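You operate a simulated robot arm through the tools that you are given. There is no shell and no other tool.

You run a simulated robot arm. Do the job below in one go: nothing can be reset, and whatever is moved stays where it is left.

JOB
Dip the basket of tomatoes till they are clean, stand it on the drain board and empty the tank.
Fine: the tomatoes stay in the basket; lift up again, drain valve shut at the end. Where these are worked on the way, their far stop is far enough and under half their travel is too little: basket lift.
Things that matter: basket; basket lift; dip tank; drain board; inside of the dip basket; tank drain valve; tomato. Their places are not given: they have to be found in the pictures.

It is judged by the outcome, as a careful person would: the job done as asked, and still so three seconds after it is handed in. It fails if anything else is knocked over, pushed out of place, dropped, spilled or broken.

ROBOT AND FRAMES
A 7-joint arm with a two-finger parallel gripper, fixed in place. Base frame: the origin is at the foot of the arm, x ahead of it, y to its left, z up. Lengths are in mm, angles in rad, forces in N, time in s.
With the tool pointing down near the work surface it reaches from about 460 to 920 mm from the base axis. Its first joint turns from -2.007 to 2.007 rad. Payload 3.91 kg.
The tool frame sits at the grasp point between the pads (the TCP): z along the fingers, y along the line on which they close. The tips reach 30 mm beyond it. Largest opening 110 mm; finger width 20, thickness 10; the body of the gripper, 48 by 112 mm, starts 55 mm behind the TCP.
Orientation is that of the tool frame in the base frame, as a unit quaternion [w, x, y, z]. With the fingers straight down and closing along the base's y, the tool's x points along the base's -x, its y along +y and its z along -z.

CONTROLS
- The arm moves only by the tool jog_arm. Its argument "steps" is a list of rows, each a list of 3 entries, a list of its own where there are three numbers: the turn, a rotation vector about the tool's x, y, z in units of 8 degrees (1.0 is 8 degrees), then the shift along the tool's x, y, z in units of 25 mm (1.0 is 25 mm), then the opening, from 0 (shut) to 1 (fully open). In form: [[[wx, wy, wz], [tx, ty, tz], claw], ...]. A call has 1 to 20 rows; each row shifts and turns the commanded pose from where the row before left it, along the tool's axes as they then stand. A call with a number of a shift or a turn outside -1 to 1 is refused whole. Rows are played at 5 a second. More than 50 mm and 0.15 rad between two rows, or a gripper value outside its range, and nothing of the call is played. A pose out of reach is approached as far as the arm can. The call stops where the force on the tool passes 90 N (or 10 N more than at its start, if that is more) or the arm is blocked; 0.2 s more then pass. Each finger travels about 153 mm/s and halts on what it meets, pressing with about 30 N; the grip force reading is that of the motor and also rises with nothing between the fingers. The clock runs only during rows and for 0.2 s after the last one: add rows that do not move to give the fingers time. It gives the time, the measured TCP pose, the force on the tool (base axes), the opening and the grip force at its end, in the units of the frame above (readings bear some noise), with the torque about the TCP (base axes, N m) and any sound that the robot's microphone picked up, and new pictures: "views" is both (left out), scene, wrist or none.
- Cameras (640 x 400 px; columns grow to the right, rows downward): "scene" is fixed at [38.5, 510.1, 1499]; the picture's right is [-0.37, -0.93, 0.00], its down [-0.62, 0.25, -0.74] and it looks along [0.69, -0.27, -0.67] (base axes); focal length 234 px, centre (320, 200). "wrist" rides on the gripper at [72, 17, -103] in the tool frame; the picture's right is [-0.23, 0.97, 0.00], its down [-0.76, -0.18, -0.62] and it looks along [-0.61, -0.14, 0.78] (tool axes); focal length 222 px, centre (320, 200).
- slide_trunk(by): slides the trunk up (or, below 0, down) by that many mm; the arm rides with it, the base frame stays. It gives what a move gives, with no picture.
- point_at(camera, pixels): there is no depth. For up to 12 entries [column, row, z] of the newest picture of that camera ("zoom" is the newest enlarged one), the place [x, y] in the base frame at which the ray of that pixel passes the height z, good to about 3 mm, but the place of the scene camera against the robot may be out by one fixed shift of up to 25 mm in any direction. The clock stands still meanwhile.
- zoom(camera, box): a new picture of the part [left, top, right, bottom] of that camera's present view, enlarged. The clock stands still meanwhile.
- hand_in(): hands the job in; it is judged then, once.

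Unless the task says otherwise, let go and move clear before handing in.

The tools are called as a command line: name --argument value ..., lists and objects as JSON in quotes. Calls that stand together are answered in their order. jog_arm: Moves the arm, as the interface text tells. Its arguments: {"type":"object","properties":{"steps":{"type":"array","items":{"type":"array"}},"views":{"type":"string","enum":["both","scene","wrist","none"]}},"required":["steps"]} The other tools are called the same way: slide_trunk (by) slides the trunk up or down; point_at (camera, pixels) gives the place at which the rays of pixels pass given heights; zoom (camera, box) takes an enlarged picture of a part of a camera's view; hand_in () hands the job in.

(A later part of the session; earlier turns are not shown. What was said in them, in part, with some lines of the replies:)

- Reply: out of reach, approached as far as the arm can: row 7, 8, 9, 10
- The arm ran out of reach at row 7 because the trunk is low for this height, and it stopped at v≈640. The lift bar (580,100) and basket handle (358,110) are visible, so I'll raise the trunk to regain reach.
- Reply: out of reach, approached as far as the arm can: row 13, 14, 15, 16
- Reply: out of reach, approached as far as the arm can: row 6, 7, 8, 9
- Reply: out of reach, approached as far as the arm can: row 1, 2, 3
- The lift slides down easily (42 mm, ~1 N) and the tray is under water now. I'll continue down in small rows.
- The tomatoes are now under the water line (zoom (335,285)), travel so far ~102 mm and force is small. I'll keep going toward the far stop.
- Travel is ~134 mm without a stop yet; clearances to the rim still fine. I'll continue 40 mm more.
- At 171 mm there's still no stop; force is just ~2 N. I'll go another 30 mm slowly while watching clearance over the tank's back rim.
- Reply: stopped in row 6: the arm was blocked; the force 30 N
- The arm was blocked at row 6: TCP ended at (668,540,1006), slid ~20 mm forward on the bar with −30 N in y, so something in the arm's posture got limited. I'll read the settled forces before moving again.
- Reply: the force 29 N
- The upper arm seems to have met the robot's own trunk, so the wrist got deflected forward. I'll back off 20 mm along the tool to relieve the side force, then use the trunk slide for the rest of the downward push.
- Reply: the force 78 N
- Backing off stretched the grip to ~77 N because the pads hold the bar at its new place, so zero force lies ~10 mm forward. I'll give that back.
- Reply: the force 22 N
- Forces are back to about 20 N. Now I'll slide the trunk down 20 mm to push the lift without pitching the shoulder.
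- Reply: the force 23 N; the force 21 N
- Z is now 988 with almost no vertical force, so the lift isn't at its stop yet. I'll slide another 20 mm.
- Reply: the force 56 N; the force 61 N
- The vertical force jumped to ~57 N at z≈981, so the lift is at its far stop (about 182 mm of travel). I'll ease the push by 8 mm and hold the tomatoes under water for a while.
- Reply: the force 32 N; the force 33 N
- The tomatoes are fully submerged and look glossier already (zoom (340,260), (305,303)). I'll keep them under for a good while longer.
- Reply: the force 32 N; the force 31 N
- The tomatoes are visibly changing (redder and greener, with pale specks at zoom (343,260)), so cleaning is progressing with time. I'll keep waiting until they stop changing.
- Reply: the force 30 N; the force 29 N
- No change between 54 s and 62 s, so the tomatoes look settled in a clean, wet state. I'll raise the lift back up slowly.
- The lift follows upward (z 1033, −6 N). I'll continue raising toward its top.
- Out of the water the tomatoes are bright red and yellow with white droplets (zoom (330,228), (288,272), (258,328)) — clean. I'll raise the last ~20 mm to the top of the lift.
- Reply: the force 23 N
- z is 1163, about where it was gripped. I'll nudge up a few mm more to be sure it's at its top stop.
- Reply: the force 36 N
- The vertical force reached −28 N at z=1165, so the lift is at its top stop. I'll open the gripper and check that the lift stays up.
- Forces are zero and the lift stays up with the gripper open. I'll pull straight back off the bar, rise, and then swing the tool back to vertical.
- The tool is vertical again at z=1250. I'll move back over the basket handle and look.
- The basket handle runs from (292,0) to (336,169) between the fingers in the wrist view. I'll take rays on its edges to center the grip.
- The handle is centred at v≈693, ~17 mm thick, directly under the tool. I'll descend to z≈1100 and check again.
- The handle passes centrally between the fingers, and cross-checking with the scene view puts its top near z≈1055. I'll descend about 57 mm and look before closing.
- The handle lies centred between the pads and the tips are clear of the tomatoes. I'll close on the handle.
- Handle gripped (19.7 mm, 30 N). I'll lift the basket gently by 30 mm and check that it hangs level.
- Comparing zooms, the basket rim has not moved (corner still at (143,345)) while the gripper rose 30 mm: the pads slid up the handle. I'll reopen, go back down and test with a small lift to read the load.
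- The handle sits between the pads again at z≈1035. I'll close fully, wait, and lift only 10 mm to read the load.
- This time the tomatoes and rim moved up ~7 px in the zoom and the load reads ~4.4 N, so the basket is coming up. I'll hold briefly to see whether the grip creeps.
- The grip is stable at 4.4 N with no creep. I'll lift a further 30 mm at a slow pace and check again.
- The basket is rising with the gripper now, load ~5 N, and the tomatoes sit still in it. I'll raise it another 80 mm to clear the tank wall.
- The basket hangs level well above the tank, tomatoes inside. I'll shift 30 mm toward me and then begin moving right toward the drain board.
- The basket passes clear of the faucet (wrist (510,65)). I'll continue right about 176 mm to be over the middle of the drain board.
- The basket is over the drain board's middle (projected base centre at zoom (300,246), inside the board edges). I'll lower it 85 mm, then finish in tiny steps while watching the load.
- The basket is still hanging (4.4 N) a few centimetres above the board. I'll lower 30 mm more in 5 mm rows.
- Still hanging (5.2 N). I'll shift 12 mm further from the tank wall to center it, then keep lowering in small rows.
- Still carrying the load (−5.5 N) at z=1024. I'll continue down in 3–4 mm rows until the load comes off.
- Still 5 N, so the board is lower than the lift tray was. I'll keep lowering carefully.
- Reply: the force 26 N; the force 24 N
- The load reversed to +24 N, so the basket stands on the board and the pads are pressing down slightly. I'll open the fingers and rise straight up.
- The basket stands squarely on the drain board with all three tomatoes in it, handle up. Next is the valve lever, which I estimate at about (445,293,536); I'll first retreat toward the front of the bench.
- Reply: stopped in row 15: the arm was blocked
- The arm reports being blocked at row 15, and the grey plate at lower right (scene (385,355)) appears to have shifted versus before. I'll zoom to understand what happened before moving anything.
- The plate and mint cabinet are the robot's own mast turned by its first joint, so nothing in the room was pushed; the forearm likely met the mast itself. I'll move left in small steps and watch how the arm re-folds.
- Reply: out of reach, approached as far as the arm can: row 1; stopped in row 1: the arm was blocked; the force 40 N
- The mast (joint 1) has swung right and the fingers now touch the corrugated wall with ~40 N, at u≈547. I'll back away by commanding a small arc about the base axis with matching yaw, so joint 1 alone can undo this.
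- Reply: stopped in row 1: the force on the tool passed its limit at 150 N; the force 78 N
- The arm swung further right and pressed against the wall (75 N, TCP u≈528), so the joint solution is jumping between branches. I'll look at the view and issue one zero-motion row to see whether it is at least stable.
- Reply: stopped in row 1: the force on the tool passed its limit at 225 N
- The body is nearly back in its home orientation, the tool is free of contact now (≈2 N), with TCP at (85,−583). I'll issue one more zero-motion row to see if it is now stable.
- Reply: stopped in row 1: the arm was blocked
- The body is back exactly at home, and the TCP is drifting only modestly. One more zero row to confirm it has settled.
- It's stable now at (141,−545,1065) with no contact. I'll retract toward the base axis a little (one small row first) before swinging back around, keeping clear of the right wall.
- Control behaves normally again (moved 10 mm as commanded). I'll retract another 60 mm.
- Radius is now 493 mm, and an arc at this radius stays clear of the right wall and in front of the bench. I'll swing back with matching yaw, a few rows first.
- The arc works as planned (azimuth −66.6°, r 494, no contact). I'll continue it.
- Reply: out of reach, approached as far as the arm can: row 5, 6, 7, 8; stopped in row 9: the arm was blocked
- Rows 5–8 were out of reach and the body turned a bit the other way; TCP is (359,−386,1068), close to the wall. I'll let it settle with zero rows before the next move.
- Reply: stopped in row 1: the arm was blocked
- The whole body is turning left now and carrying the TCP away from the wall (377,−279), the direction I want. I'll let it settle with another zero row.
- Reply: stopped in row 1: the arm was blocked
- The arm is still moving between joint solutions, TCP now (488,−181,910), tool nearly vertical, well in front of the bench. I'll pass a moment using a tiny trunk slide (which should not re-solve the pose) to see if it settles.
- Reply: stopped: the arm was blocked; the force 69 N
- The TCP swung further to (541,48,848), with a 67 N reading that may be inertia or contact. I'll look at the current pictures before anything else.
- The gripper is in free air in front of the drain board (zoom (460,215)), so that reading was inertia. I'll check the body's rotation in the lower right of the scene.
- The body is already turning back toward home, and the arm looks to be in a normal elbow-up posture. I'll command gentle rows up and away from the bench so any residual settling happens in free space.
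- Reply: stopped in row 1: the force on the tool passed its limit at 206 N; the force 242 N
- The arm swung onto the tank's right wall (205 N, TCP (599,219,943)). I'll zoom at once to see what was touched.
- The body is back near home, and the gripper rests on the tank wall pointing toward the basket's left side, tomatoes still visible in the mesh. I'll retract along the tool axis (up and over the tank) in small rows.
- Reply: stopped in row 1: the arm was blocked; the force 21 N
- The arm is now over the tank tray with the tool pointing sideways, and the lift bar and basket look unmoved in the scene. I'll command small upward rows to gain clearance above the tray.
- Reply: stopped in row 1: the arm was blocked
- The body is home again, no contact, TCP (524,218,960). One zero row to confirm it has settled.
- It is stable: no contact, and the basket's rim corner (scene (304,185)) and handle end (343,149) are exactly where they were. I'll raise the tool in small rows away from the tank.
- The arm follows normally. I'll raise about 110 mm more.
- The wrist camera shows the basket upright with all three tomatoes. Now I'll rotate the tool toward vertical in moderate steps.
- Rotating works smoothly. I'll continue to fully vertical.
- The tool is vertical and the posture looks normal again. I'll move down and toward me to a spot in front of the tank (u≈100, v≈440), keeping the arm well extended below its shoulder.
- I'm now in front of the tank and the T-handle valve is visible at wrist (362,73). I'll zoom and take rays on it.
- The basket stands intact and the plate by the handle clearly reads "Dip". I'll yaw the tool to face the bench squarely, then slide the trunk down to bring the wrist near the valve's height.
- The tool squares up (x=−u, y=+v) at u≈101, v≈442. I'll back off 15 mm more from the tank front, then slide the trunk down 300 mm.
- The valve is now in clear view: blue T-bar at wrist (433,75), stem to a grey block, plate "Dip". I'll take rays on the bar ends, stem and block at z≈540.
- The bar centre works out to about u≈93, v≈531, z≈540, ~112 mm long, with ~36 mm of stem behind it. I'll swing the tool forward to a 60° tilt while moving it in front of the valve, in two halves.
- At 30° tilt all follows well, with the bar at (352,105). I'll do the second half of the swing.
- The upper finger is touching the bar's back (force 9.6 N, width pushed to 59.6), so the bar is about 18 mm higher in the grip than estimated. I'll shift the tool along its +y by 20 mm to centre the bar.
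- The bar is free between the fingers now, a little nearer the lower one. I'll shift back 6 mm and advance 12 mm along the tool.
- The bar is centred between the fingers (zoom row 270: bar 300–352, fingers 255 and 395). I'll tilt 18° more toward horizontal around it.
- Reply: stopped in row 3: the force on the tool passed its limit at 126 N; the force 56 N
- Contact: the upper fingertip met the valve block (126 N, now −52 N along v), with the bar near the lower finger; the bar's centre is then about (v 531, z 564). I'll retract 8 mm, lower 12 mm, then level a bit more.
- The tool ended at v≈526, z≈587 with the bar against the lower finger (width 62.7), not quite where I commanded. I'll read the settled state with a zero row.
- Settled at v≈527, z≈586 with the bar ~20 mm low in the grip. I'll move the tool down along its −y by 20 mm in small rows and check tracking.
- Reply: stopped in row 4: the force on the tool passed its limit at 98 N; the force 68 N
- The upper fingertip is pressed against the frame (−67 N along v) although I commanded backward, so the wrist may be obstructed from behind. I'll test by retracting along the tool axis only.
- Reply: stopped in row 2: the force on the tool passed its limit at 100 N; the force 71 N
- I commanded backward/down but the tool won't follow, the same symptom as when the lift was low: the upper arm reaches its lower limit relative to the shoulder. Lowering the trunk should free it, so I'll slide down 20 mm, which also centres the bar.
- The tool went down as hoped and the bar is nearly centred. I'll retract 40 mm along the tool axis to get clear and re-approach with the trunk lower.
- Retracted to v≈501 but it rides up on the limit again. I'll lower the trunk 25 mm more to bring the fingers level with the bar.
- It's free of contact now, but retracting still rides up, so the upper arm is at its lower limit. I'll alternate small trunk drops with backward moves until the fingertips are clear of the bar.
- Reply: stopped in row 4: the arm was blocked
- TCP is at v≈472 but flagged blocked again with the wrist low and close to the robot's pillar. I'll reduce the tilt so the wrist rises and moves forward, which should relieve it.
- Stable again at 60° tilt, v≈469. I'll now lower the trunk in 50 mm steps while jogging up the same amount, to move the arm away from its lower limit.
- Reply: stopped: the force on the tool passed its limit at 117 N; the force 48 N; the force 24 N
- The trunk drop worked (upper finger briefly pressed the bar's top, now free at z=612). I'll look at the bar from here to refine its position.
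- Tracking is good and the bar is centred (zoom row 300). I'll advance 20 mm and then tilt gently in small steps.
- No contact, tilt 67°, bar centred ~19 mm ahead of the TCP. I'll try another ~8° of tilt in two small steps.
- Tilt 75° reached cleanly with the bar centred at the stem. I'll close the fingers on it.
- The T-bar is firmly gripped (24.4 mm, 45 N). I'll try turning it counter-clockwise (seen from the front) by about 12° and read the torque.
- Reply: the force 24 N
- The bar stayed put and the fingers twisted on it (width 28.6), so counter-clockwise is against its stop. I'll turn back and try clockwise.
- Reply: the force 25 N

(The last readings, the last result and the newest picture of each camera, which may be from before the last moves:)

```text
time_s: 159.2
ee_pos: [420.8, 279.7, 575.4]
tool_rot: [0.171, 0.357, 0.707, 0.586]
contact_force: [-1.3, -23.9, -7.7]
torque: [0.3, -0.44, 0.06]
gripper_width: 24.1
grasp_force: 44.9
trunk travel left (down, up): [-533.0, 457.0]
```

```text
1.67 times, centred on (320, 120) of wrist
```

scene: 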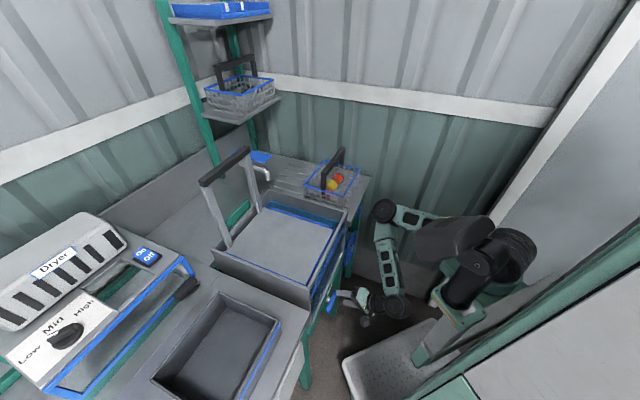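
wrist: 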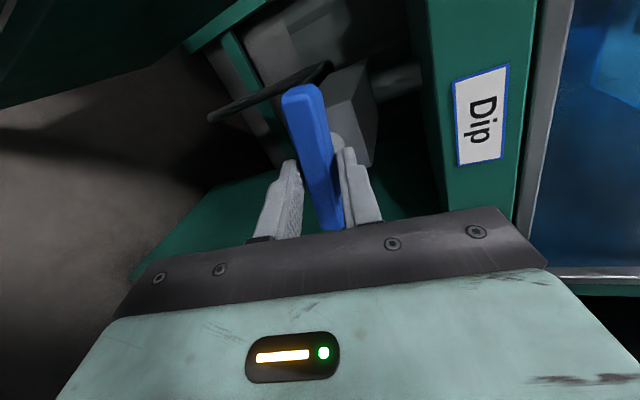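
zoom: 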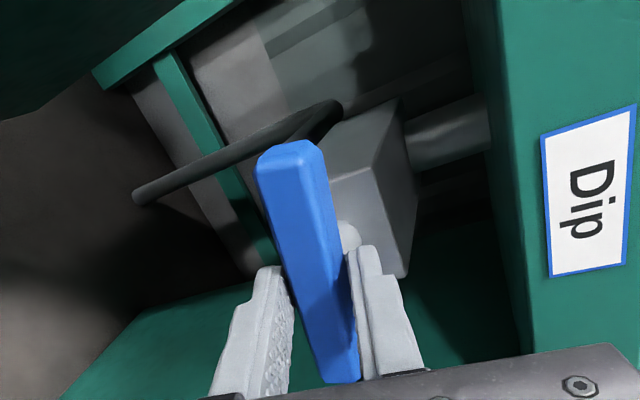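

The bar now turns with the gripper (width 24.1, surroundings rotated 12°), so clockwise opens it. I'll continue turning about 24° more.

jog_arm --steps '[[[0, 0.13, 0.48], [-0.02, 0, 0], 0], [[0, 0.13, 0.48], [-0.02, 0, 0], 0], [[0, 0.13, 0.48], [-0.02, 0, 0], 0], [[0, 0.13, 0.48], [-0.02, 0, 0], 0], [[0, 0.13, 0.48], [-0.02, 0, 0], 0], [[0, 0.13, 0.48], [-0.02, 0, 0], 0], [[0, 0, 0], [0, 0, 0], 0]]'

zoom --camera "wrist" --box '[160, 0, 480, 240]'

```text
time_s: 160.8
ee_pos: [421.8, 278.9, 575.9]
tool_rot: [0.012, 0.459, 0.628, 0.628]
contact_force: [5.8, -9.4, 1.3]
torque: [-0.11, 0.03, -1.47]
gripper_width: 24.0
grasp_force: 45.0
trunk travel left (down, up): [-533.0, 457.0]
```

scene: 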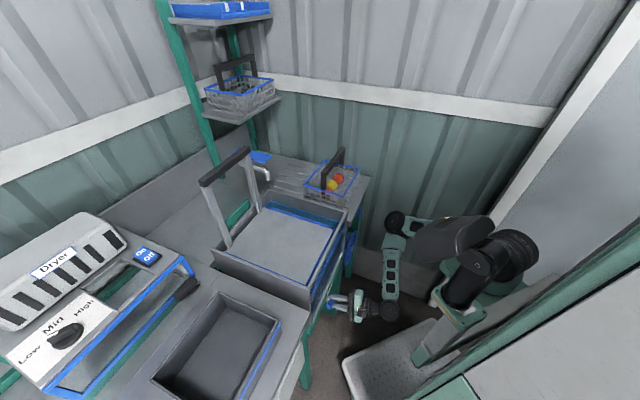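
wrist: 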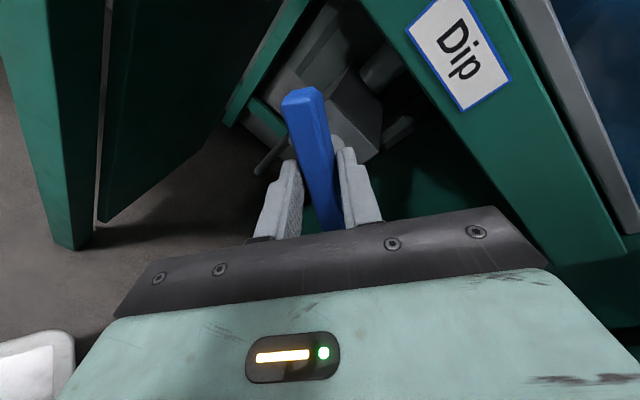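

```text
1.67 times, centred on (320, 120) of wrist
```

zoom: 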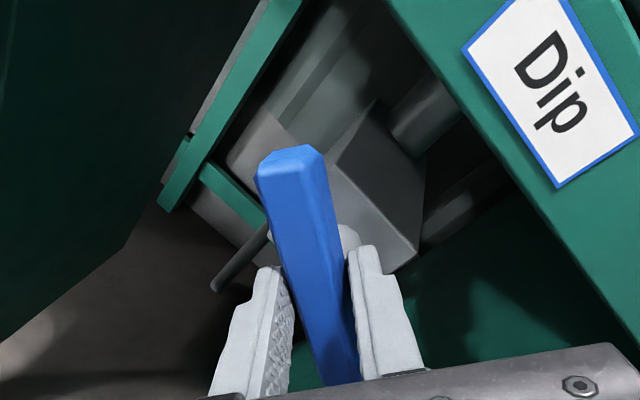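

The valve turns with the grip (about 36° so far, low side load). I'll continue another 28°.

jog_arm --steps '[[[0, 0.13, 0.48], [-0.02, 0, 0], 0], [[0, 0.13, 0.48], [-0.02, 0, 0], 0], [[0, 0.13, 0.48], [-0.02, 0, 0], 0], [[0, 0.13, 0.48], [-0.02, 0, 0], 0], [[0, 0.13, 0.48], [-0.02, 0, 0], 0], [[0, 0.13, 0.48], [-0.02, 0, 0], 0], [[0, 0.13, 0.48], [-0.02, 0, 0], 0], [[0, 0, 0], [0, 0, 0], 0]]'

zoom --camera "scene" --box '[200, 180, 400, 330]'

```text
time_s: 162.0
ee_pos: [424.7, 284.9, 578.4]
tool_rot: [-0.109, 0.496, 0.577, 0.639]
contact_force: [-28.8, 11.7, -31.2]
torque: [-0.36, 0.83, -0.5]
gripper_width: 24.3
grasp_force: 45.0
trunk travel left (down, up): [-533.0, 457.0]
stopped in row 5: the force on the tool passed its limit at 93 N (the readings are from after the stop); the commanded pose is now the measured one
```

scene: 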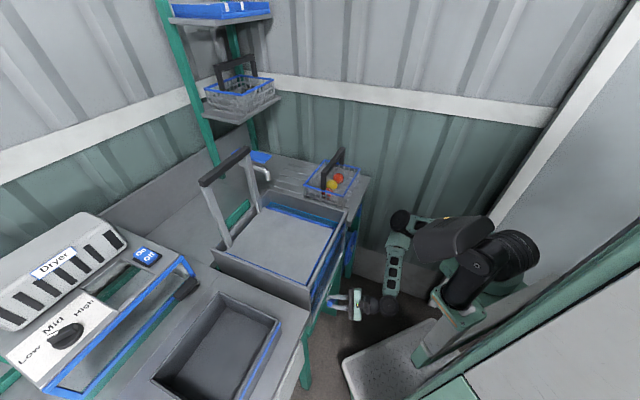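
wrist: 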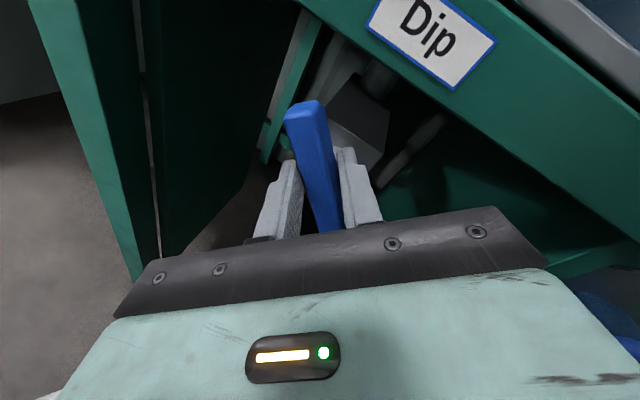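

```text
2.67 times, centred on (300, 255) of scene
```

zoom: 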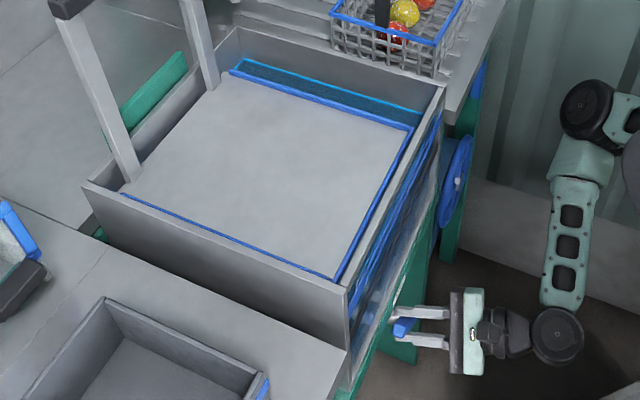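

The force limit tripped (93 N) after roughly 55–60° of turn. I'll wait a few seconds here to see whether the tank is already draining.

jog_arm --steps '[[[0, 0, 0], [0, 0, 0], 0], [[0, 0, 0], [0, 0, 0], 0], [[0, 0, 0], [0, 0, 0], 0], [[0, 0, 0], [0, 0, 0], 0], [[0, 0, 0], [0, 0, 0], 0], [[0, 0, 0], [0, 0, 0], 0], [[0, 0, 0], [0, 0, 0], 0], [[0, 0, 0], [0, 0, 0], 0], [[0, 0, 0], [0, 0, 0], 0], [[0, 0, 0], [0, 0, 0], 0]]'

zoom --camera "scene" --box '[200, 180, 400, 330]'

```text
time_s: 164.2
ee_pos: [424.8, 285.4, 577.6]
tool_rot: [-0.109, 0.495, 0.578, 0.64]
contact_force: [-43.4, 11.0, -39.8]
torque: [0.1, 0.42, 0.23]
gripper_width: 24.7
grasp_force: 44.9
trunk travel left (down, up): [-533.0, 457.0]
```

scene: 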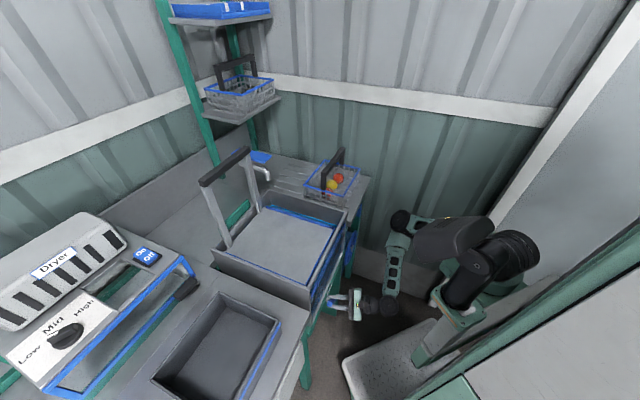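
wrist: 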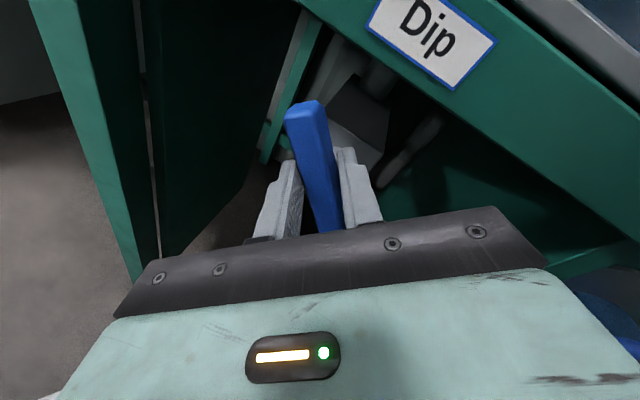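

```text
2.67 times, centred on (300, 255) of scene
```

zoom: 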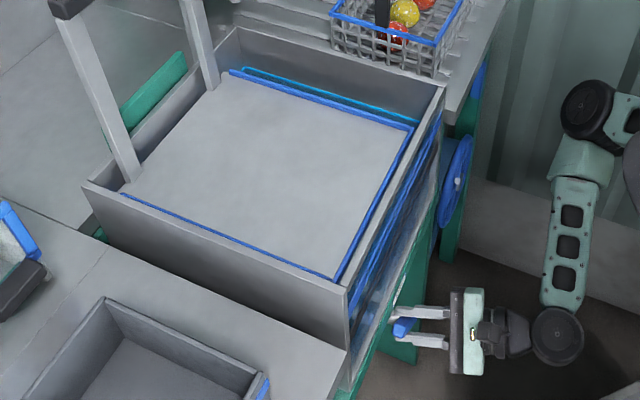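

The water line at the tank's back has dropped (cyan line moved from (330,75) to (340,92)), so it is draining at this opening. I'll relieve the side load slightly and keep holding.

jog_arm --steps '[[[0, 0, 0], [-0.03, -0.1, 0], 0], [[0, 0, 0], [-0.02, -0.08, -0.04], 0], [[0, 0, 0], [0, 0, 0], 0], [[0, 0, 0], [0, 0, 0], 0], [[0, 0, 0], [0, 0, 0], 0], [[0, 0, 0], [0, 0, 0], 0], [[0, 0, 0], [0, 0, 0], 0], [[0, 0, 0], [0, 0, 0], 0], [[0, 0, 0], [0, 0, 0], 0], [[0, 0, 0], [0, 0, 0], 0]]'

zoom --camera "scene" --box '[200, 180, 400, 330]'

```text
time_s: 166.4
ee_pos: [426.3, 284.5, 578.1]
tool_rot: [-0.107, 0.486, 0.582, 0.643]
contact_force: [-62.1, 14.2, -39.1]
torque: [-0.44, 1.24, -0.25]
gripper_width: 24.6
grasp_force: 45.1
trunk travel left (down, up): [-533.0, 457.0]
```

scene: 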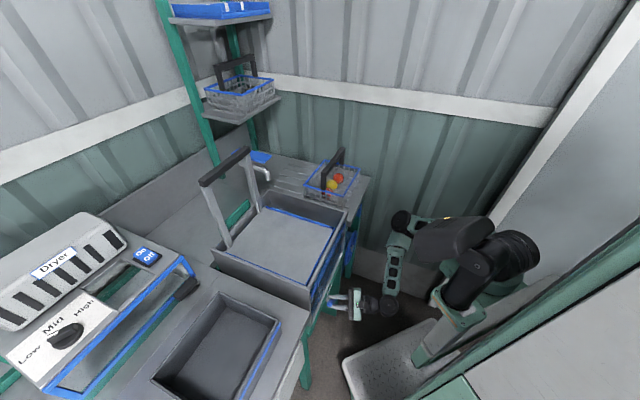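
wrist: 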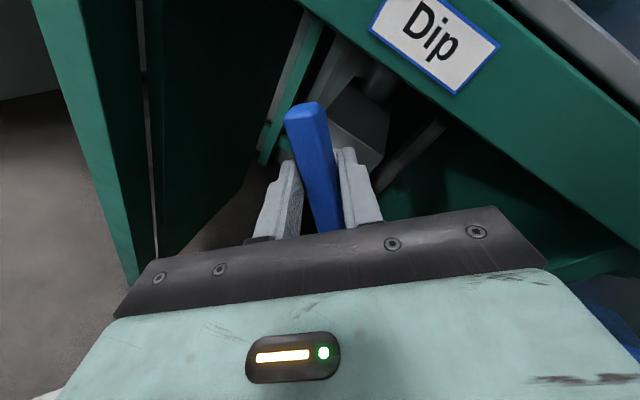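

```text
2.67 times, centred on (300, 255) of scene
```

zoom: 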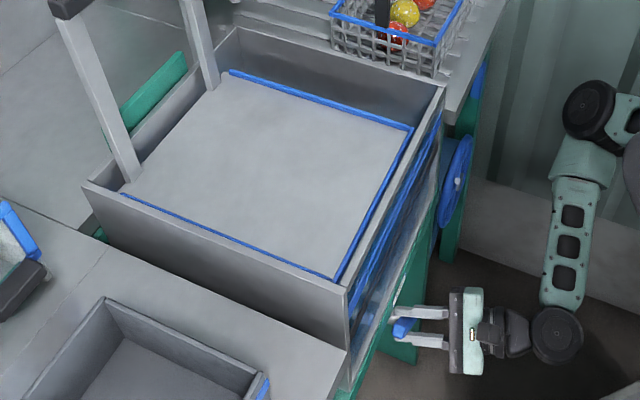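

The water line has vanished from view, so it's draining well. The side load rose to ~75 N (tool pressing up and outward), so I'll lower the trunk a few mm to relieve it while draining continues.

slide_trunk --by -6

```text
time_s: 166.9
ee_pos: [427.9, 284.8, 575.0]
tool_rot: [-0.105, 0.487, 0.578, 0.646]
contact_force: [-54.8, 10.8, -20.2]
torque: [-0.24, 0.58, -0.31]
gripper_width: 24.1
grasp_force: 45.1
trunk travel left (down, up): [-527.0, 463.0]
```

Vertical load halved. I'll hold the valve open and let the tank drain, checking the glass front meanwhile.

jog_arm --steps '[[[0, 0, 0], [0, 0, 0], 0], [[0, 0, 0], [0, 0, 0], 0], [[0, 0, 0], [0, 0, 0], 0], [[0, 0, 0], [0, 0, 0], 0], [[0, 0, 0], [0, 0, 0], 0], [[0, 0, 0], [0, 0, 0], 0], [[0, 0, 0], [0, 0, 0], 0], [[0, 0, 0], [0, 0, 0], 0], [[0, 0, 0], [0, 0, 0], 0], [[0, 0, 0], [0, 0, 0], 0], [[0, 0, 0], [0, 0, 0], 0], [[0, 0, 0], [0, 0, 0], 0], [[0, 0, 0], [0, 0, 0], 0], [[0, 0, 0], [0, 0, 0], 0], [[0, 0, 0], [0, 0, 0], 0]]' --views "scene"

zoom --camera "scene" --box '[300, 200, 370, 320]'

```text
time_s: 170.1
ee_pos: [426.6, 286.4, 574.5]
tool_rot: [-0.105, 0.488, 0.577, 0.646]
contact_force: [-52.0, 9.3, -22.1]
torque: [0.1, 0.15, 0.09]
gripper_width: 24.4
grasp_force: 44.7
trunk travel left (down, up): [-527.0, 463.0]
```

scene: 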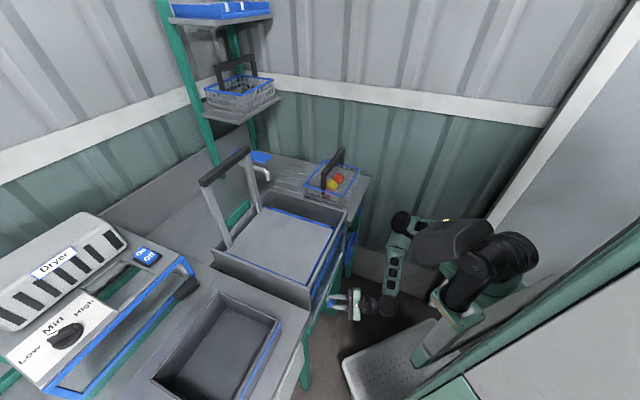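

```text
3.33 times, centred on (335, 260) of scene
```

zoom: 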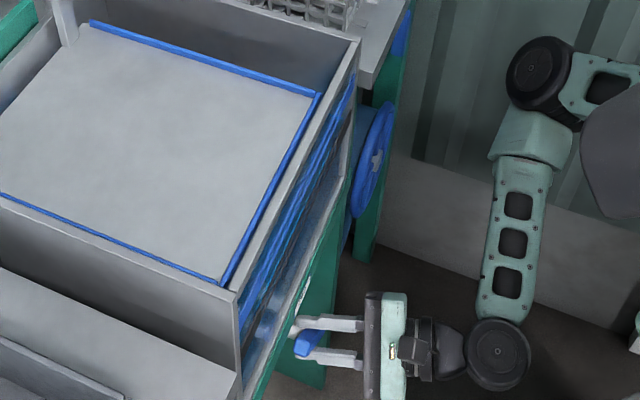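

Still draining; the glass front alone doesn't show the level clearly from here. I'll keep waiting with the valve held open.

jog_arm --steps '[[[0, 0, 0], [0, 0, 0], 0], [[0, 0, 0], [0, 0, 0], 0], [[0, 0, 0], [0, 0, 0], 0], [[0, 0, 0], [0, 0, 0], 0], [[0, 0, 0], [0, 0, 0], 0], [[0, 0, 0], [0, 0, 0], 0], [[0, 0, 0], [0, 0, 0], 0], [[0, 0, 0], [0, 0, 0], 0], [[0, 0, 0], [0, 0, 0], 0], [[0, 0, 0], [0, 0, 0], 0], [[0, 0, 0], [0, 0, 0], 0], [[0, 0, 0], [0, 0, 0], 0], [[0, 0, 0], [0, 0, 0], 0], [[0, 0, 0], [0, 0, 0], 0], [[0, 0, 0], [0, 0, 0], 0], [[0, 0, 0], [0, 0, 0], 0], [[0, 0, 0], [0, 0, 0], 0], [[0, 0, 0], [0, 0, 0], 0], [[0, 0, 0], [0, 0, 0], 0], [[0, 0, 0], [0, 0, 0], 0]]' --views "none"

jog_arm --steps '[[[0, 0, 0], [0, 0, 0], 0], [[0, 0, 0], [0, 0, 0], 0], [[0, 0, 0], [0, 0, 0], 0], [[0, 0, 0], [0, 0, 0], 0], [[0, 0, 0], [0, 0, 0], 0], [[0, 0, 0], [0, 0, 0], 0], [[0, 0, 0], [0, 0, 0], 0], [[0, 0, 0], [0, 0, 0], 0], [[0, 0, 0], [0, 0, 0], 0], [[0, 0, 0], [0, 0, 0], 0], [[0, 0, 0], [0, 0, 0], 0], [[0, 0, 0], [0, 0, 0], 0], [[0, 0, 0], [0, 0, 0], 0], [[0, 0, 0], [0, 0, 0], 0], [[0, 0, 0], [0, 0, 0], 0], [[0, 0, 0], [0, 0, 0], 0], [[0, 0, 0], [0, 0, 0], 0], [[0, 0, 0], [0, 0, 0], 0], [[0, 0, 0], [0, 0, 0], 0], [[0, 0, 0], [0, 0, 0], 0]]' --views "scene"

zoom --camera "scene" --box '[300, 200, 360, 310]'

```text
time_s: 174.3
ee_pos: [426.7, 286.9, 575.5]
tool_rot: [-0.105, 0.488, 0.578, 0.646]
contact_force: [-51.9, 10.0, -23.0]
torque: [0.03, 0.2, 0.14]
gripper_width: 24.5
grasp_force: 45.1
trunk travel left (down, up): [-527.0, 463.0]
```

```text
time_s: 178.5
ee_pos: [427.4, 285.4, 575.5]
tool_rot: [-0.104, 0.488, 0.578, 0.646]
contact_force: [-51.3, 8.8, -23.4]
torque: [0.02, 0.31, 0.13]
gripper_width: 24.5
grasp_force: 44.7
trunk travel left (down, up): [-527.0, 463.0]
```

scene: 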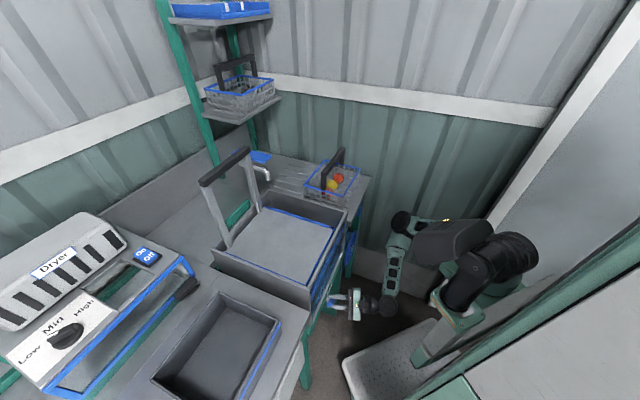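

```text
3.64 times, centred on (330, 255) of scene
```

zoom: 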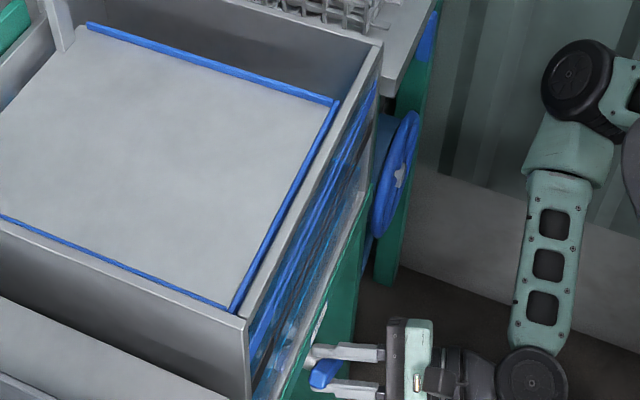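

A cyan water line is now visible low through the glass front (zoom (295,320)), so it's still emptying. I'll keep waiting.

jog_arm --steps '[[[0, 0, 0], [0, 0, 0], 0], [[0, 0, 0], [0, 0, 0], 0], [[0, 0, 0], [0, 0, 0], 0], [[0, 0, 0], [0, 0, 0], 0], [[0, 0, 0], [0, 0, 0], 0], [[0, 0, 0], [0, 0, 0], 0], [[0, 0, 0], [0, 0, 0], 0], [[0, 0, 0], [0, 0, 0], 0], [[0, 0, 0], [0, 0, 0], 0], [[0, 0, 0], [0, 0, 0], 0], [[0, 0, 0], [0, 0, 0], 0], [[0, 0, 0], [0, 0, 0], 0], [[0, 0, 0], [0, 0, 0], 0], [[0, 0, 0], [0, 0, 0], 0], [[0, 0, 0], [0, 0, 0], 0], [[0, 0, 0], [0, 0, 0], 0], [[0, 0, 0], [0, 0, 0], 0], [[0, 0, 0], [0, 0, 0], 0], [[0, 0, 0], [0, 0, 0], 0], [[0, 0, 0], [0, 0, 0], 0]]' --views "none"

jog_arm --steps '[[[0, 0, 0], [0, 0, 0], 0], [[0, 0, 0], [0, 0, 0], 0], [[0, 0, 0], [0, 0, 0], 0], [[0, 0, 0], [0, 0, 0], 0], [[0, 0, 0], [0, 0, 0], 0], [[0, 0, 0], [0, 0, 0], 0], [[0, 0, 0], [0, 0, 0], 0], [[0, 0, 0], [0, 0, 0], 0], [[0, 0, 0], [0, 0, 0], 0], [[0, 0, 0], [0, 0, 0], 0], [[0, 0, 0], [0, 0, 0], 0], [[0, 0, 0], [0, 0, 0], 0], [[0, 0, 0], [0, 0, 0], 0], [[0, 0, 0], [0, 0, 0], 0], [[0, 0, 0], [0, 0, 0], 0], [[0, 0, 0], [0, 0, 0], 0], [[0, 0, 0], [0, 0, 0], 0], [[0, 0, 0], [0, 0, 0], 0], [[0, 0, 0], [0, 0, 0], 0], [[0, 0, 0], [0, 0, 0], 0]]' --views "scene"

zoom --camera "scene" --box '[300, 200, 360, 310]'

```text
time_s: 182.7
ee_pos: [427.0, 285.2, 575.9]
tool_rot: [-0.106, 0.488, 0.579, 0.645]
contact_force: [-51.1, 9.8, -23.8]
torque: [0.03, 0.27, 0.1]
gripper_width: 24.5
grasp_force: 45.0
trunk travel left (down, up): [-527.0, 463.0]
```

```text
time_s: 186.9
ee_pos: [427.0, 285.3, 574.5]
tool_rot: [-0.105, 0.488, 0.578, 0.646]
contact_force: [-50.2, 9.4, -22.6]
torque: [-0.04, 0.31, 0.16]
gripper_width: 24.3
grasp_force: 44.9
trunk travel left (down, up): [-527.0, 463.0]
```

scene: 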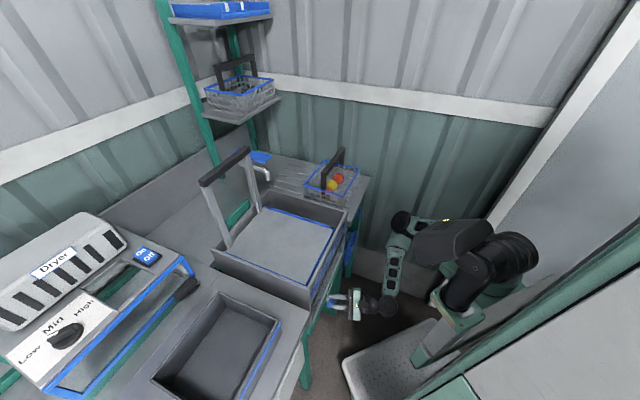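

```text
3.64 times, centred on (330, 255) of scene
```

zoom: 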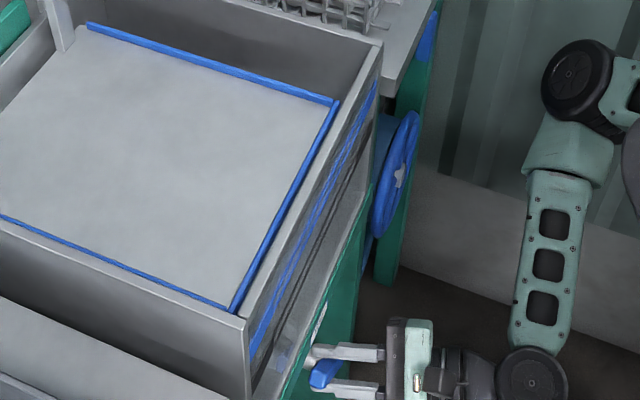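

The glass front now looks grey with only a trace of blue at the bottom (zoom (283,355)). I'll wait another 8 s so it empties fully.

jog_arm --steps '[[[0, 0, 0], [0, 0, 0], 0], [[0, 0, 0], [0, 0, 0], 0], [[0, 0, 0], [0, 0, 0], 0], [[0, 0, 0], [0, 0, 0], 0], [[0, 0, 0], [0, 0, 0], 0], [[0, 0, 0], [0, 0, 0], 0], [[0, 0, 0], [0, 0, 0], 0], [[0, 0, 0], [0, 0, 0], 0], [[0, 0, 0], [0, 0, 0], 0], [[0, 0, 0], [0, 0, 0], 0], [[0, 0, 0], [0, 0, 0], 0], [[0, 0, 0], [0, 0, 0], 0], [[0, 0, 0], [0, 0, 0], 0], [[0, 0, 0], [0, 0, 0], 0], [[0, 0, 0], [0, 0, 0], 0], [[0, 0, 0], [0, 0, 0], 0], [[0, 0, 0], [0, 0, 0], 0], [[0, 0, 0], [0, 0, 0], 0], [[0, 0, 0], [0, 0, 0], 0], [[0, 0, 0], [0, 0, 0], 0]]' --views "none"

jog_arm --steps '[[[0, 0, 0], [0, 0, 0], 0], [[0, 0, 0], [0, 0, 0], 0], [[0, 0, 0], [0, 0, 0], 0], [[0, 0, 0], [0, 0, 0], 0], [[0, 0, 0], [0, 0, 0], 0], [[0, 0, 0], [0, 0, 0], 0], [[0, 0, 0], [0, 0, 0], 0], [[0, 0, 0], [0, 0, 0], 0], [[0, 0, 0], [0, 0, 0], 0], [[0, 0, 0], [0, 0, 0], 0], [[0, 0, 0], [0, 0, 0], 0], [[0, 0, 0], [0, 0, 0], 0], [[0, 0, 0], [0, 0, 0], 0], [[0, 0, 0], [0, 0, 0], 0], [[0, 0, 0], [0, 0, 0], 0], [[0, 0, 0], [0, 0, 0], 0], [[0, 0, 0], [0, 0, 0], 0], [[0, 0, 0], [0, 0, 0], 0], [[0, 0, 0], [0, 0, 0], 0], [[0, 0, 0], [0, 0, 0], 0]]' --views "both"

zoom --camera "scene" --box '[300, 200, 360, 310]'

```text
time_s: 191.1
ee_pos: [428.1, 286.3, 575.1]
tool_rot: [-0.105, 0.488, 0.578, 0.645]
contact_force: [-51.2, 10.1, -23.0]
torque: [-0.03, 0.33, 0.08]
gripper_width: 24.6
grasp_force: 44.7
trunk travel left (down, up): [-527.0, 463.0]
```

```text
time_s: 195.3
ee_pos: [427.0, 285.2, 574.9]
tool_rot: [-0.105, 0.488, 0.578, 0.646]
contact_force: [-50.3, 9.7, -22.7]
torque: [-0.05, 0.32, 0.1]
gripper_width: 24.6
grasp_force: 44.8
trunk travel left (down, up): [-527.0, 463.0]
```

scene: 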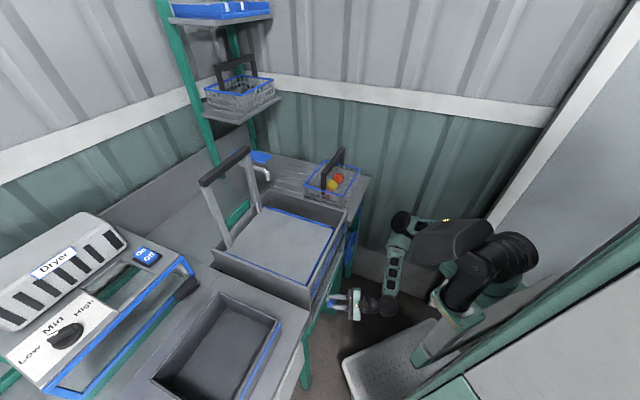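
wrist: 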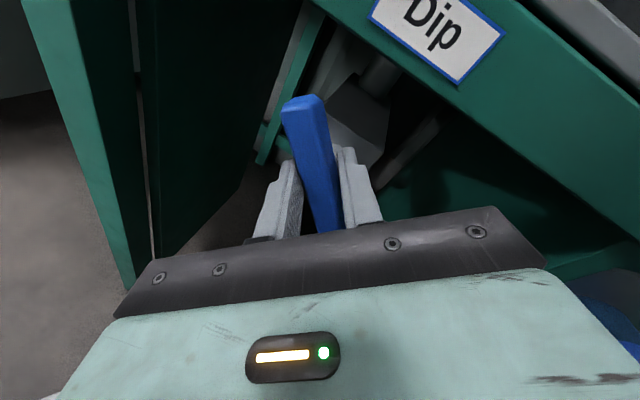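

```text
3.64 times, centred on (330, 255) of scene
```

zoom: 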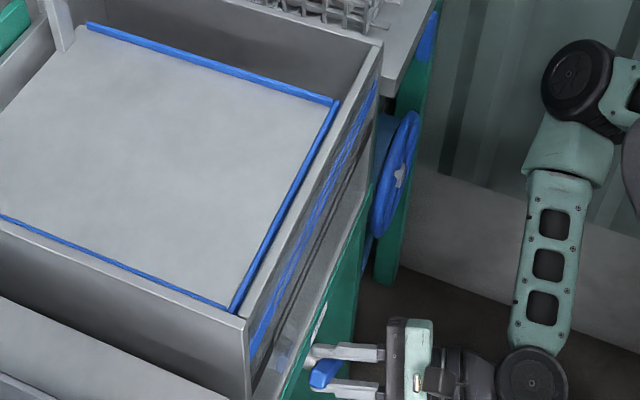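

The view is unchanged since 187 s, so the tank is empty. Now I'll turn the valve back counter-clockwise in small rows, easing the tool back slightly as it goes.

jog_arm --steps '[[[0.035, -0.147, -0.477], [0, -0.007, -0.023], 0], [[0.035, -0.147, -0.477], [0, -0.007, -0.023], 0], [[0.035, -0.147, -0.477], [0, -0.007, -0.023], 0], [[0.035, -0.147, -0.477], [0, -0.007, -0.023], 0], [[0, 0, 0], [0, 0, 0], 0]]' --views "wrist"

```text
time_s: 196.5
ee_pos: [429.3, 280.9, 572.2]
tool_rot: [0.008, 0.441, 0.643, 0.626]
contact_force: [5.8, -13.3, -16.9]
torque: [0.42, -0.55, 0.4]
gripper_width: 23.8
grasp_force: 45.2
trunk travel left (down, up): [-527.0, 463.0]
```

wrist: 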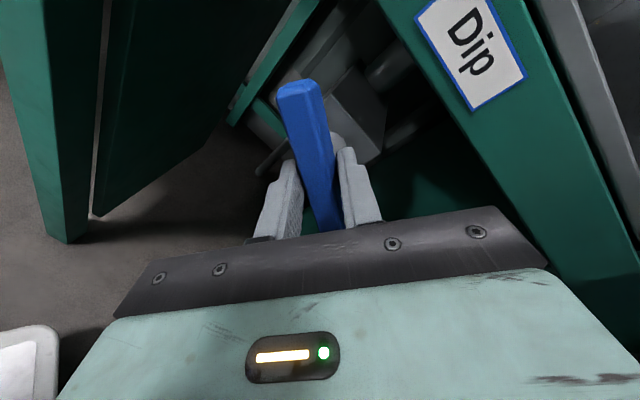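

Turning back smoothly (about 34° left, low load). I'll continue.

jog_arm --steps '[[[0.03, -0.143, -0.477], [0, -0.007, -0.023], 0], [[0.03, -0.143, -0.477], [0, -0.007, -0.023], 0], [[0.03, -0.143, -0.477], [0, -0.007, -0.023], 0], [[0.03, -0.143, -0.477], [0, -0.007, -0.023], 0], [[0.03, -0.143, -0.477], [0, -0.007, -0.023], 0], [[0.03, -0.143, -0.477], [0, -0.007, -0.023], 0], [[0, 0, 0], [0, 0, 0], 0]]' --views "wrist"

```text
time_s: 198.1
ee_pos: [421.8, 281.9, 576.9]
tool_rot: [0.157, 0.347, 0.718, 0.583]
contact_force: [38.4, 9.8, 41.1]
torque: [0.72, -0.99, -0.57]
gripper_width: 24.3
grasp_force: 44.8
trunk travel left (down, up): [-527.0, 463.0]
```

wrist: 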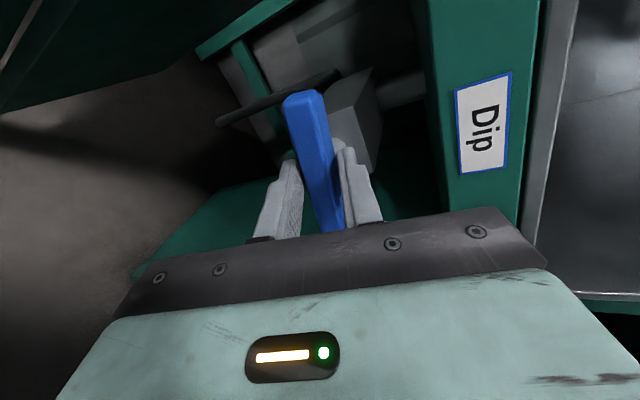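

About 10° left; the bar presses the tool up (41 N) because I lowered the trunk, so I'll add a small upward shift while finishing the turn to the stop.

jog_arm --steps '[[[0, 0, 0], [0.03, 0.15, 0.04], 0], [[0.025, -0.142, -0.478], [0, 0, 0], 0], [[0.025, -0.142, -0.478], [0, 0, 0], 0], [[0, 0, 0], [0, 0, 0], 0]]' --views "wrist"

zoom --camera "wrist" --box '[160, 0, 480, 240]'

```text
time_s: 199.1
ee_pos: [419.3, 281.9, 575.6]
tool_rot: [0.206, 0.308, 0.742, 0.558]
contact_force: [23.9, 6.7, 30.8]
torque: [0.87, -1.1, -1.0]
gripper_width: 24.9
grasp_force: 44.8
trunk travel left (down, up): [-527.0, 463.0]
```

wrist: 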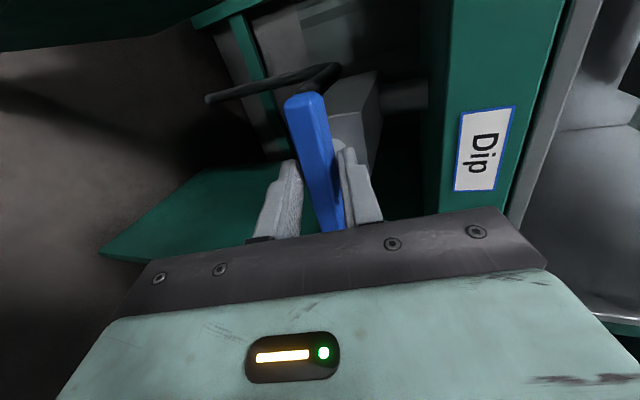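

```text
1.67 times, centred on (320, 120) of wrist
```

zoom: 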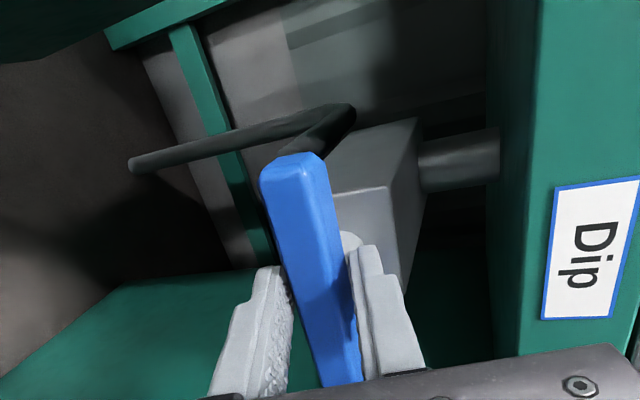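

Only ~5° from the starting orientation. I'll turn a bit further, past the original angle, to be sure the valve is on its closed stop.

jog_arm --steps '[[[0.025, -0.142, -0.478], [0, 0, 0], 0], [[0.025, -0.142, -0.478], [0, 0, 0], 0], [[0, -0.142, -0.478], [0, 0, 0], 0], [[0, -0.142, -0.478], [0, 0, 0], 0], [[0, 0, 0], [0, 0, 0], 0]]' --views "wrist"

zoom --camera "wrist" --box '[160, 0, 480, 240]'

```text
time_s: 200.3
ee_pos: [418.4, 281.9, 576.5]
tool_rot: [0.304, 0.228, 0.77, 0.512]
contact_force: [9.9, 3.5, 34.4]
torque: [2.25, 0.08, 0.22]
gripper_width: 29.3
grasp_force: 44.8
trunk travel left (down, up): [-527.0, 463.0]
```

wrist: 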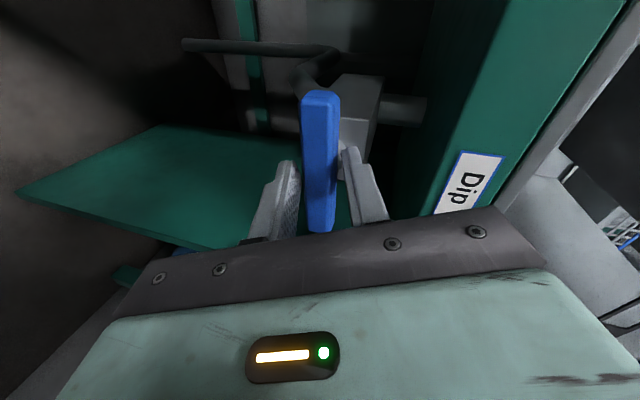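

```text
1.67 times, centred on (320, 120) of wrist
```

zoom: 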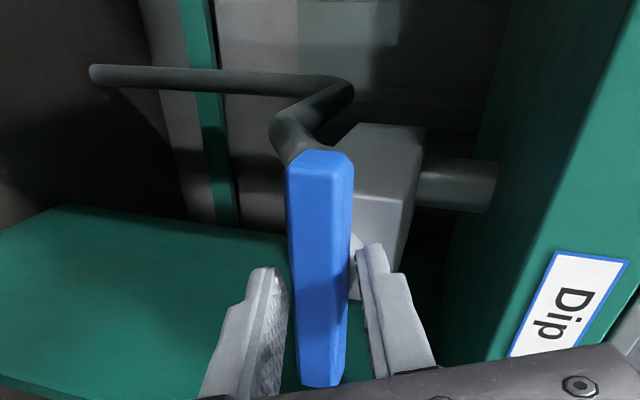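

The bar slips in the pads at 2.25 N·m just like at the start, so the valve is shut on its stop. I'll open the fingers and roll the tool back level without touching the bar.

jog_arm --steps '[[[0, 0, 0], [0, 0, 0], 0.3], [[0, 0, 0], [0, 0, 0], 0.55], [[0, 0, 0], [0, 0, 0], 0.55], [[0, 0.142, 0.478], [0, 0, 0], 0.55], [[0, 0.142, 0.478], [0, 0, 0], 0.55], [[0, 0.142, 0.478], [0, 0, 0], 0.55], [[0, 0, 0], [0, 0, 0], 0.55]]' --views "wrist"

zoom --camera "wrist" --box '[160, 0, 480, 240]'

```text
time_s: 201.9
ee_pos: [418.9, 281.2, 574.1]
tool_rot: [0.23, 0.289, 0.755, 0.542]
contact_force: [-0.5, 0.1, 0.8]
torque: [0.01, -0.02, 0.03]
gripper_width: 60.4
grasp_force: 0.1
trunk travel left (down, up): [-527.0, 463.0]
```

wrist: 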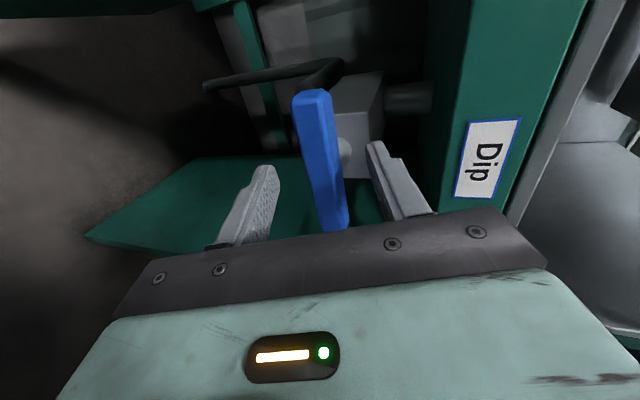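

```text
1.67 times, centred on (320, 120) of wrist
```

zoom: 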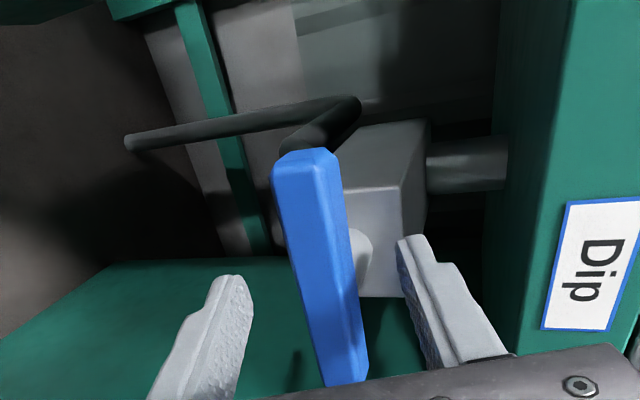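

Released with no contact, bar level. I'll reverse the approach: reduce tilt to ~60°, then back out along the tool.

jog_arm --steps '[[[0.5, 0, 0], [0, 0.05, 0], 0.55], [[0.5, 0, 0], [0, 0.05, 0], 0.55], [[0.5, 0, 0], [0, 0.05, 0], 0.55], [[0, 0, 0], [0, 0, -0.4], 0.55], [[0, 0, 0], [0, 0, -0.5], 0.55], [[0, 0, 0], [0, 0, -0.5], 0.55], [[0, 0, 0], [0, 0, -0.5], 0.55], [[0, 0, 0], [0, 0, 0], 0.55]]'

zoom --camera "wrist" --box '[160, 0, 480, 240]'

```text
time_s: 203.7
ee_pos: [391.2, 252.6, 600.6]
tool_rot: [0.198, 0.311, 0.807, 0.461]
contact_force: [0.2, 0.7, -0.9]
torque: [-0.02, 0.0, 0.0]
gripper_width: 60.5
grasp_force: 0.1
trunk travel left (down, up): [-527.0, 463.0]
```

scene: 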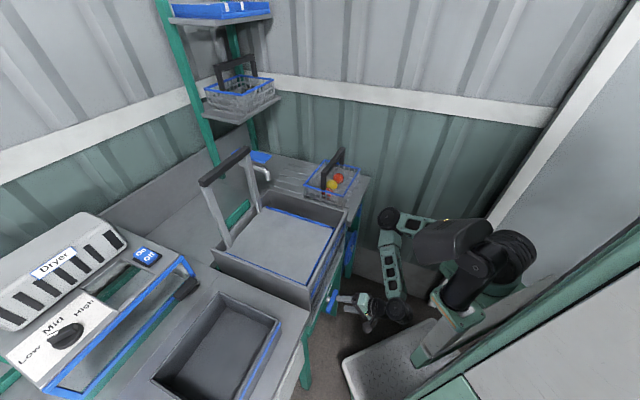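
wrist: 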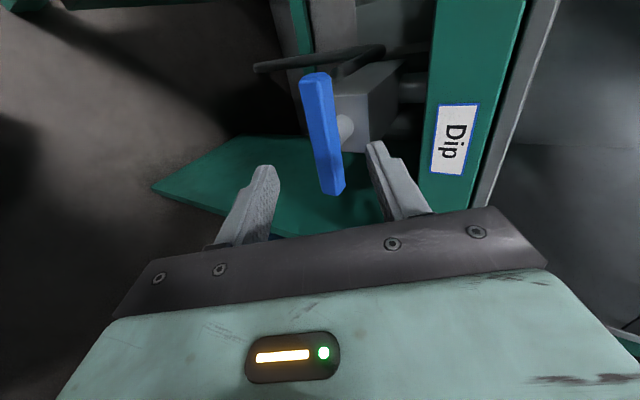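

```text
1.67 times, centred on (320, 120) of wrist
```

zoom: 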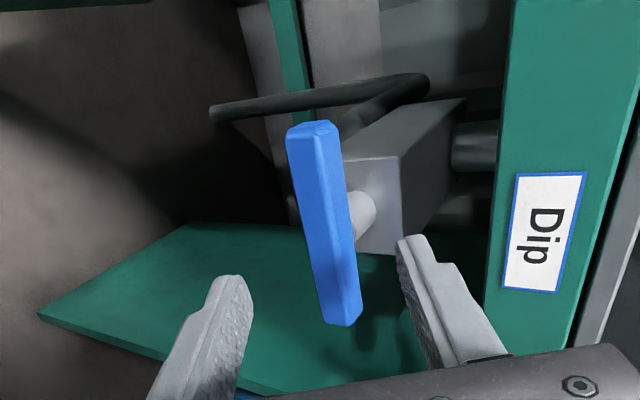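

The tool is clear and the T-bar looks exactly as at the start. I'll slide the trunk up 150 mm to look into the tank through the glass and check it is empty.

slide_trunk --by 150

jog_arm --steps '[[[0.5, 0, 0], [0, 0, 0], 0.55], [[0.5, 0, 0], [0, 0, 0], 0.55], [[0.5, 0, 0], [0, 0, 0], 0.55], [[0, 0, 0], [0, 0, 0], 0.55]]'

zoom --camera "wrist" --box '[300, 0, 640, 260]'

zoom --camera "scene" --box '[180, 120, 400, 300]'

```text
time_s: 205.5
ee_pos: [391.0, 253.1, 749.6]
tool_rot: [0.198, 0.311, 0.807, 0.461]
contact_force: [0.8, 0.7, 0.0]
torque: [0.01, 0.02, 0.02]
gripper_width: 60.6
grasp_force: 0.0
trunk travel left (down, up): [-677.0, 313.0]
```

```text
time_s: 206.5
ee_pos: [390.1, 253.5, 750.0]
tool_rot: [0.166, 0.33, 0.851, 0.373]
contact_force: [0.6, -1.2, -0.1]
torque: [-0.01, -0.04, -0.04]
gripper_width: 60.3
grasp_force: 0.0
trunk travel left (down, up): [-677.0, 313.0]
```

scene: 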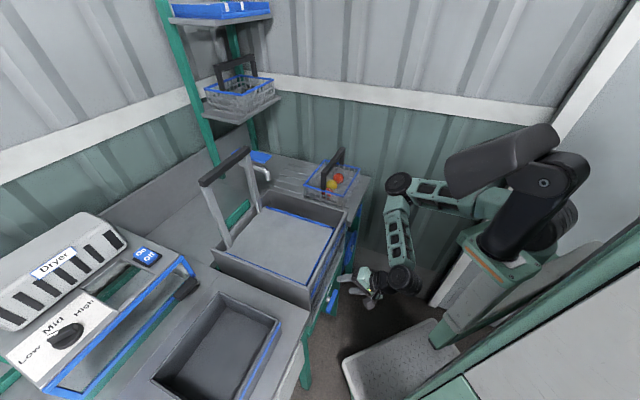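
wrist: 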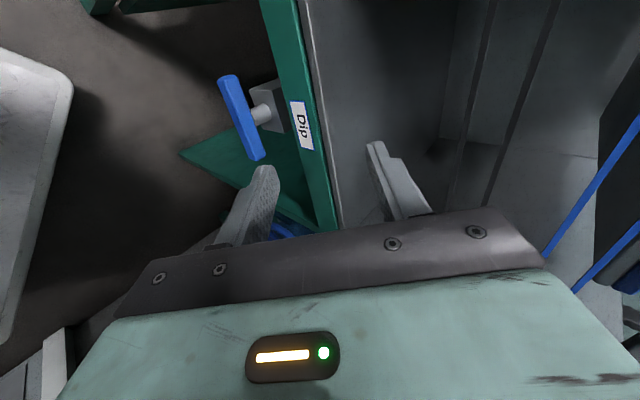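

```text
1.54 times, centred on (470, 130) of wrist
```

zoom: 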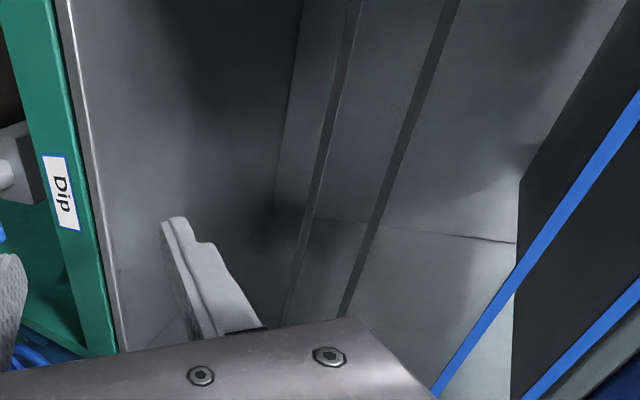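

```text
2.22 times, centred on (290, 210) of scene
```

zoom: 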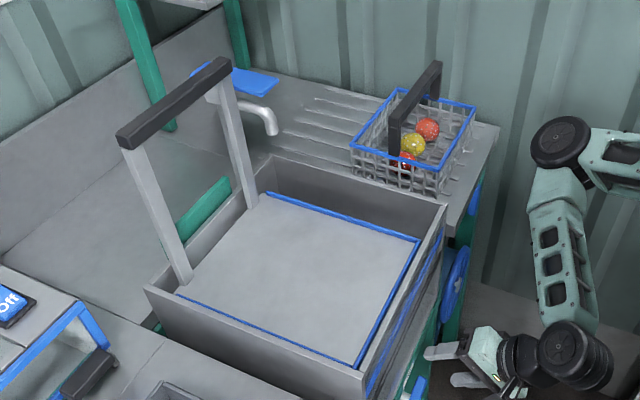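

Through the glass the tank is dry, with bare walls and floor and no blue. The lift bar is up at its original pixels (199,178)–(249,147), the valve bar is level and shut, and the basket with three clean tomatoes stands on the drain board. The arm is clear of everything, so I'll hand in.

hand_in

```text
The job is handed in.
```

I've handed the job in. The pictures and readings just before that showed it done as asked:

- **Tomatoes:** I dipped them to the lift's far stop (about 182 mm down) for around 22 s. They came up bright red and yellow, with no grime visible.
- **Basket:** it stands upright on the drain board with all three tomatoes in it.
- **Tank:** it looks empty through the glass, with bare walls and floor.
- **Lift and valve:** the lift is back up at its top stop. The valve labelled "Dip" is shut against its closed stop.

**Uncontrolled swing:** after I had set the basket down, the arm swung out of control. It hit the right-hand wall (up to 225 N) and then the tank's right wall, close to the basket (206 N). It also passed low over the lift tray. Afterwards the basket, lift and tank were at the same picture positions as before, and I saw nothing knocked over or out of place. I did not check the wall or the shelf with the bucket beside it up close for marks.

**Valve contact:** while lining up on the valve, the fingers pressed the T-bar and its block with up to about 126 N. The valve turned and closed normally afterwards.
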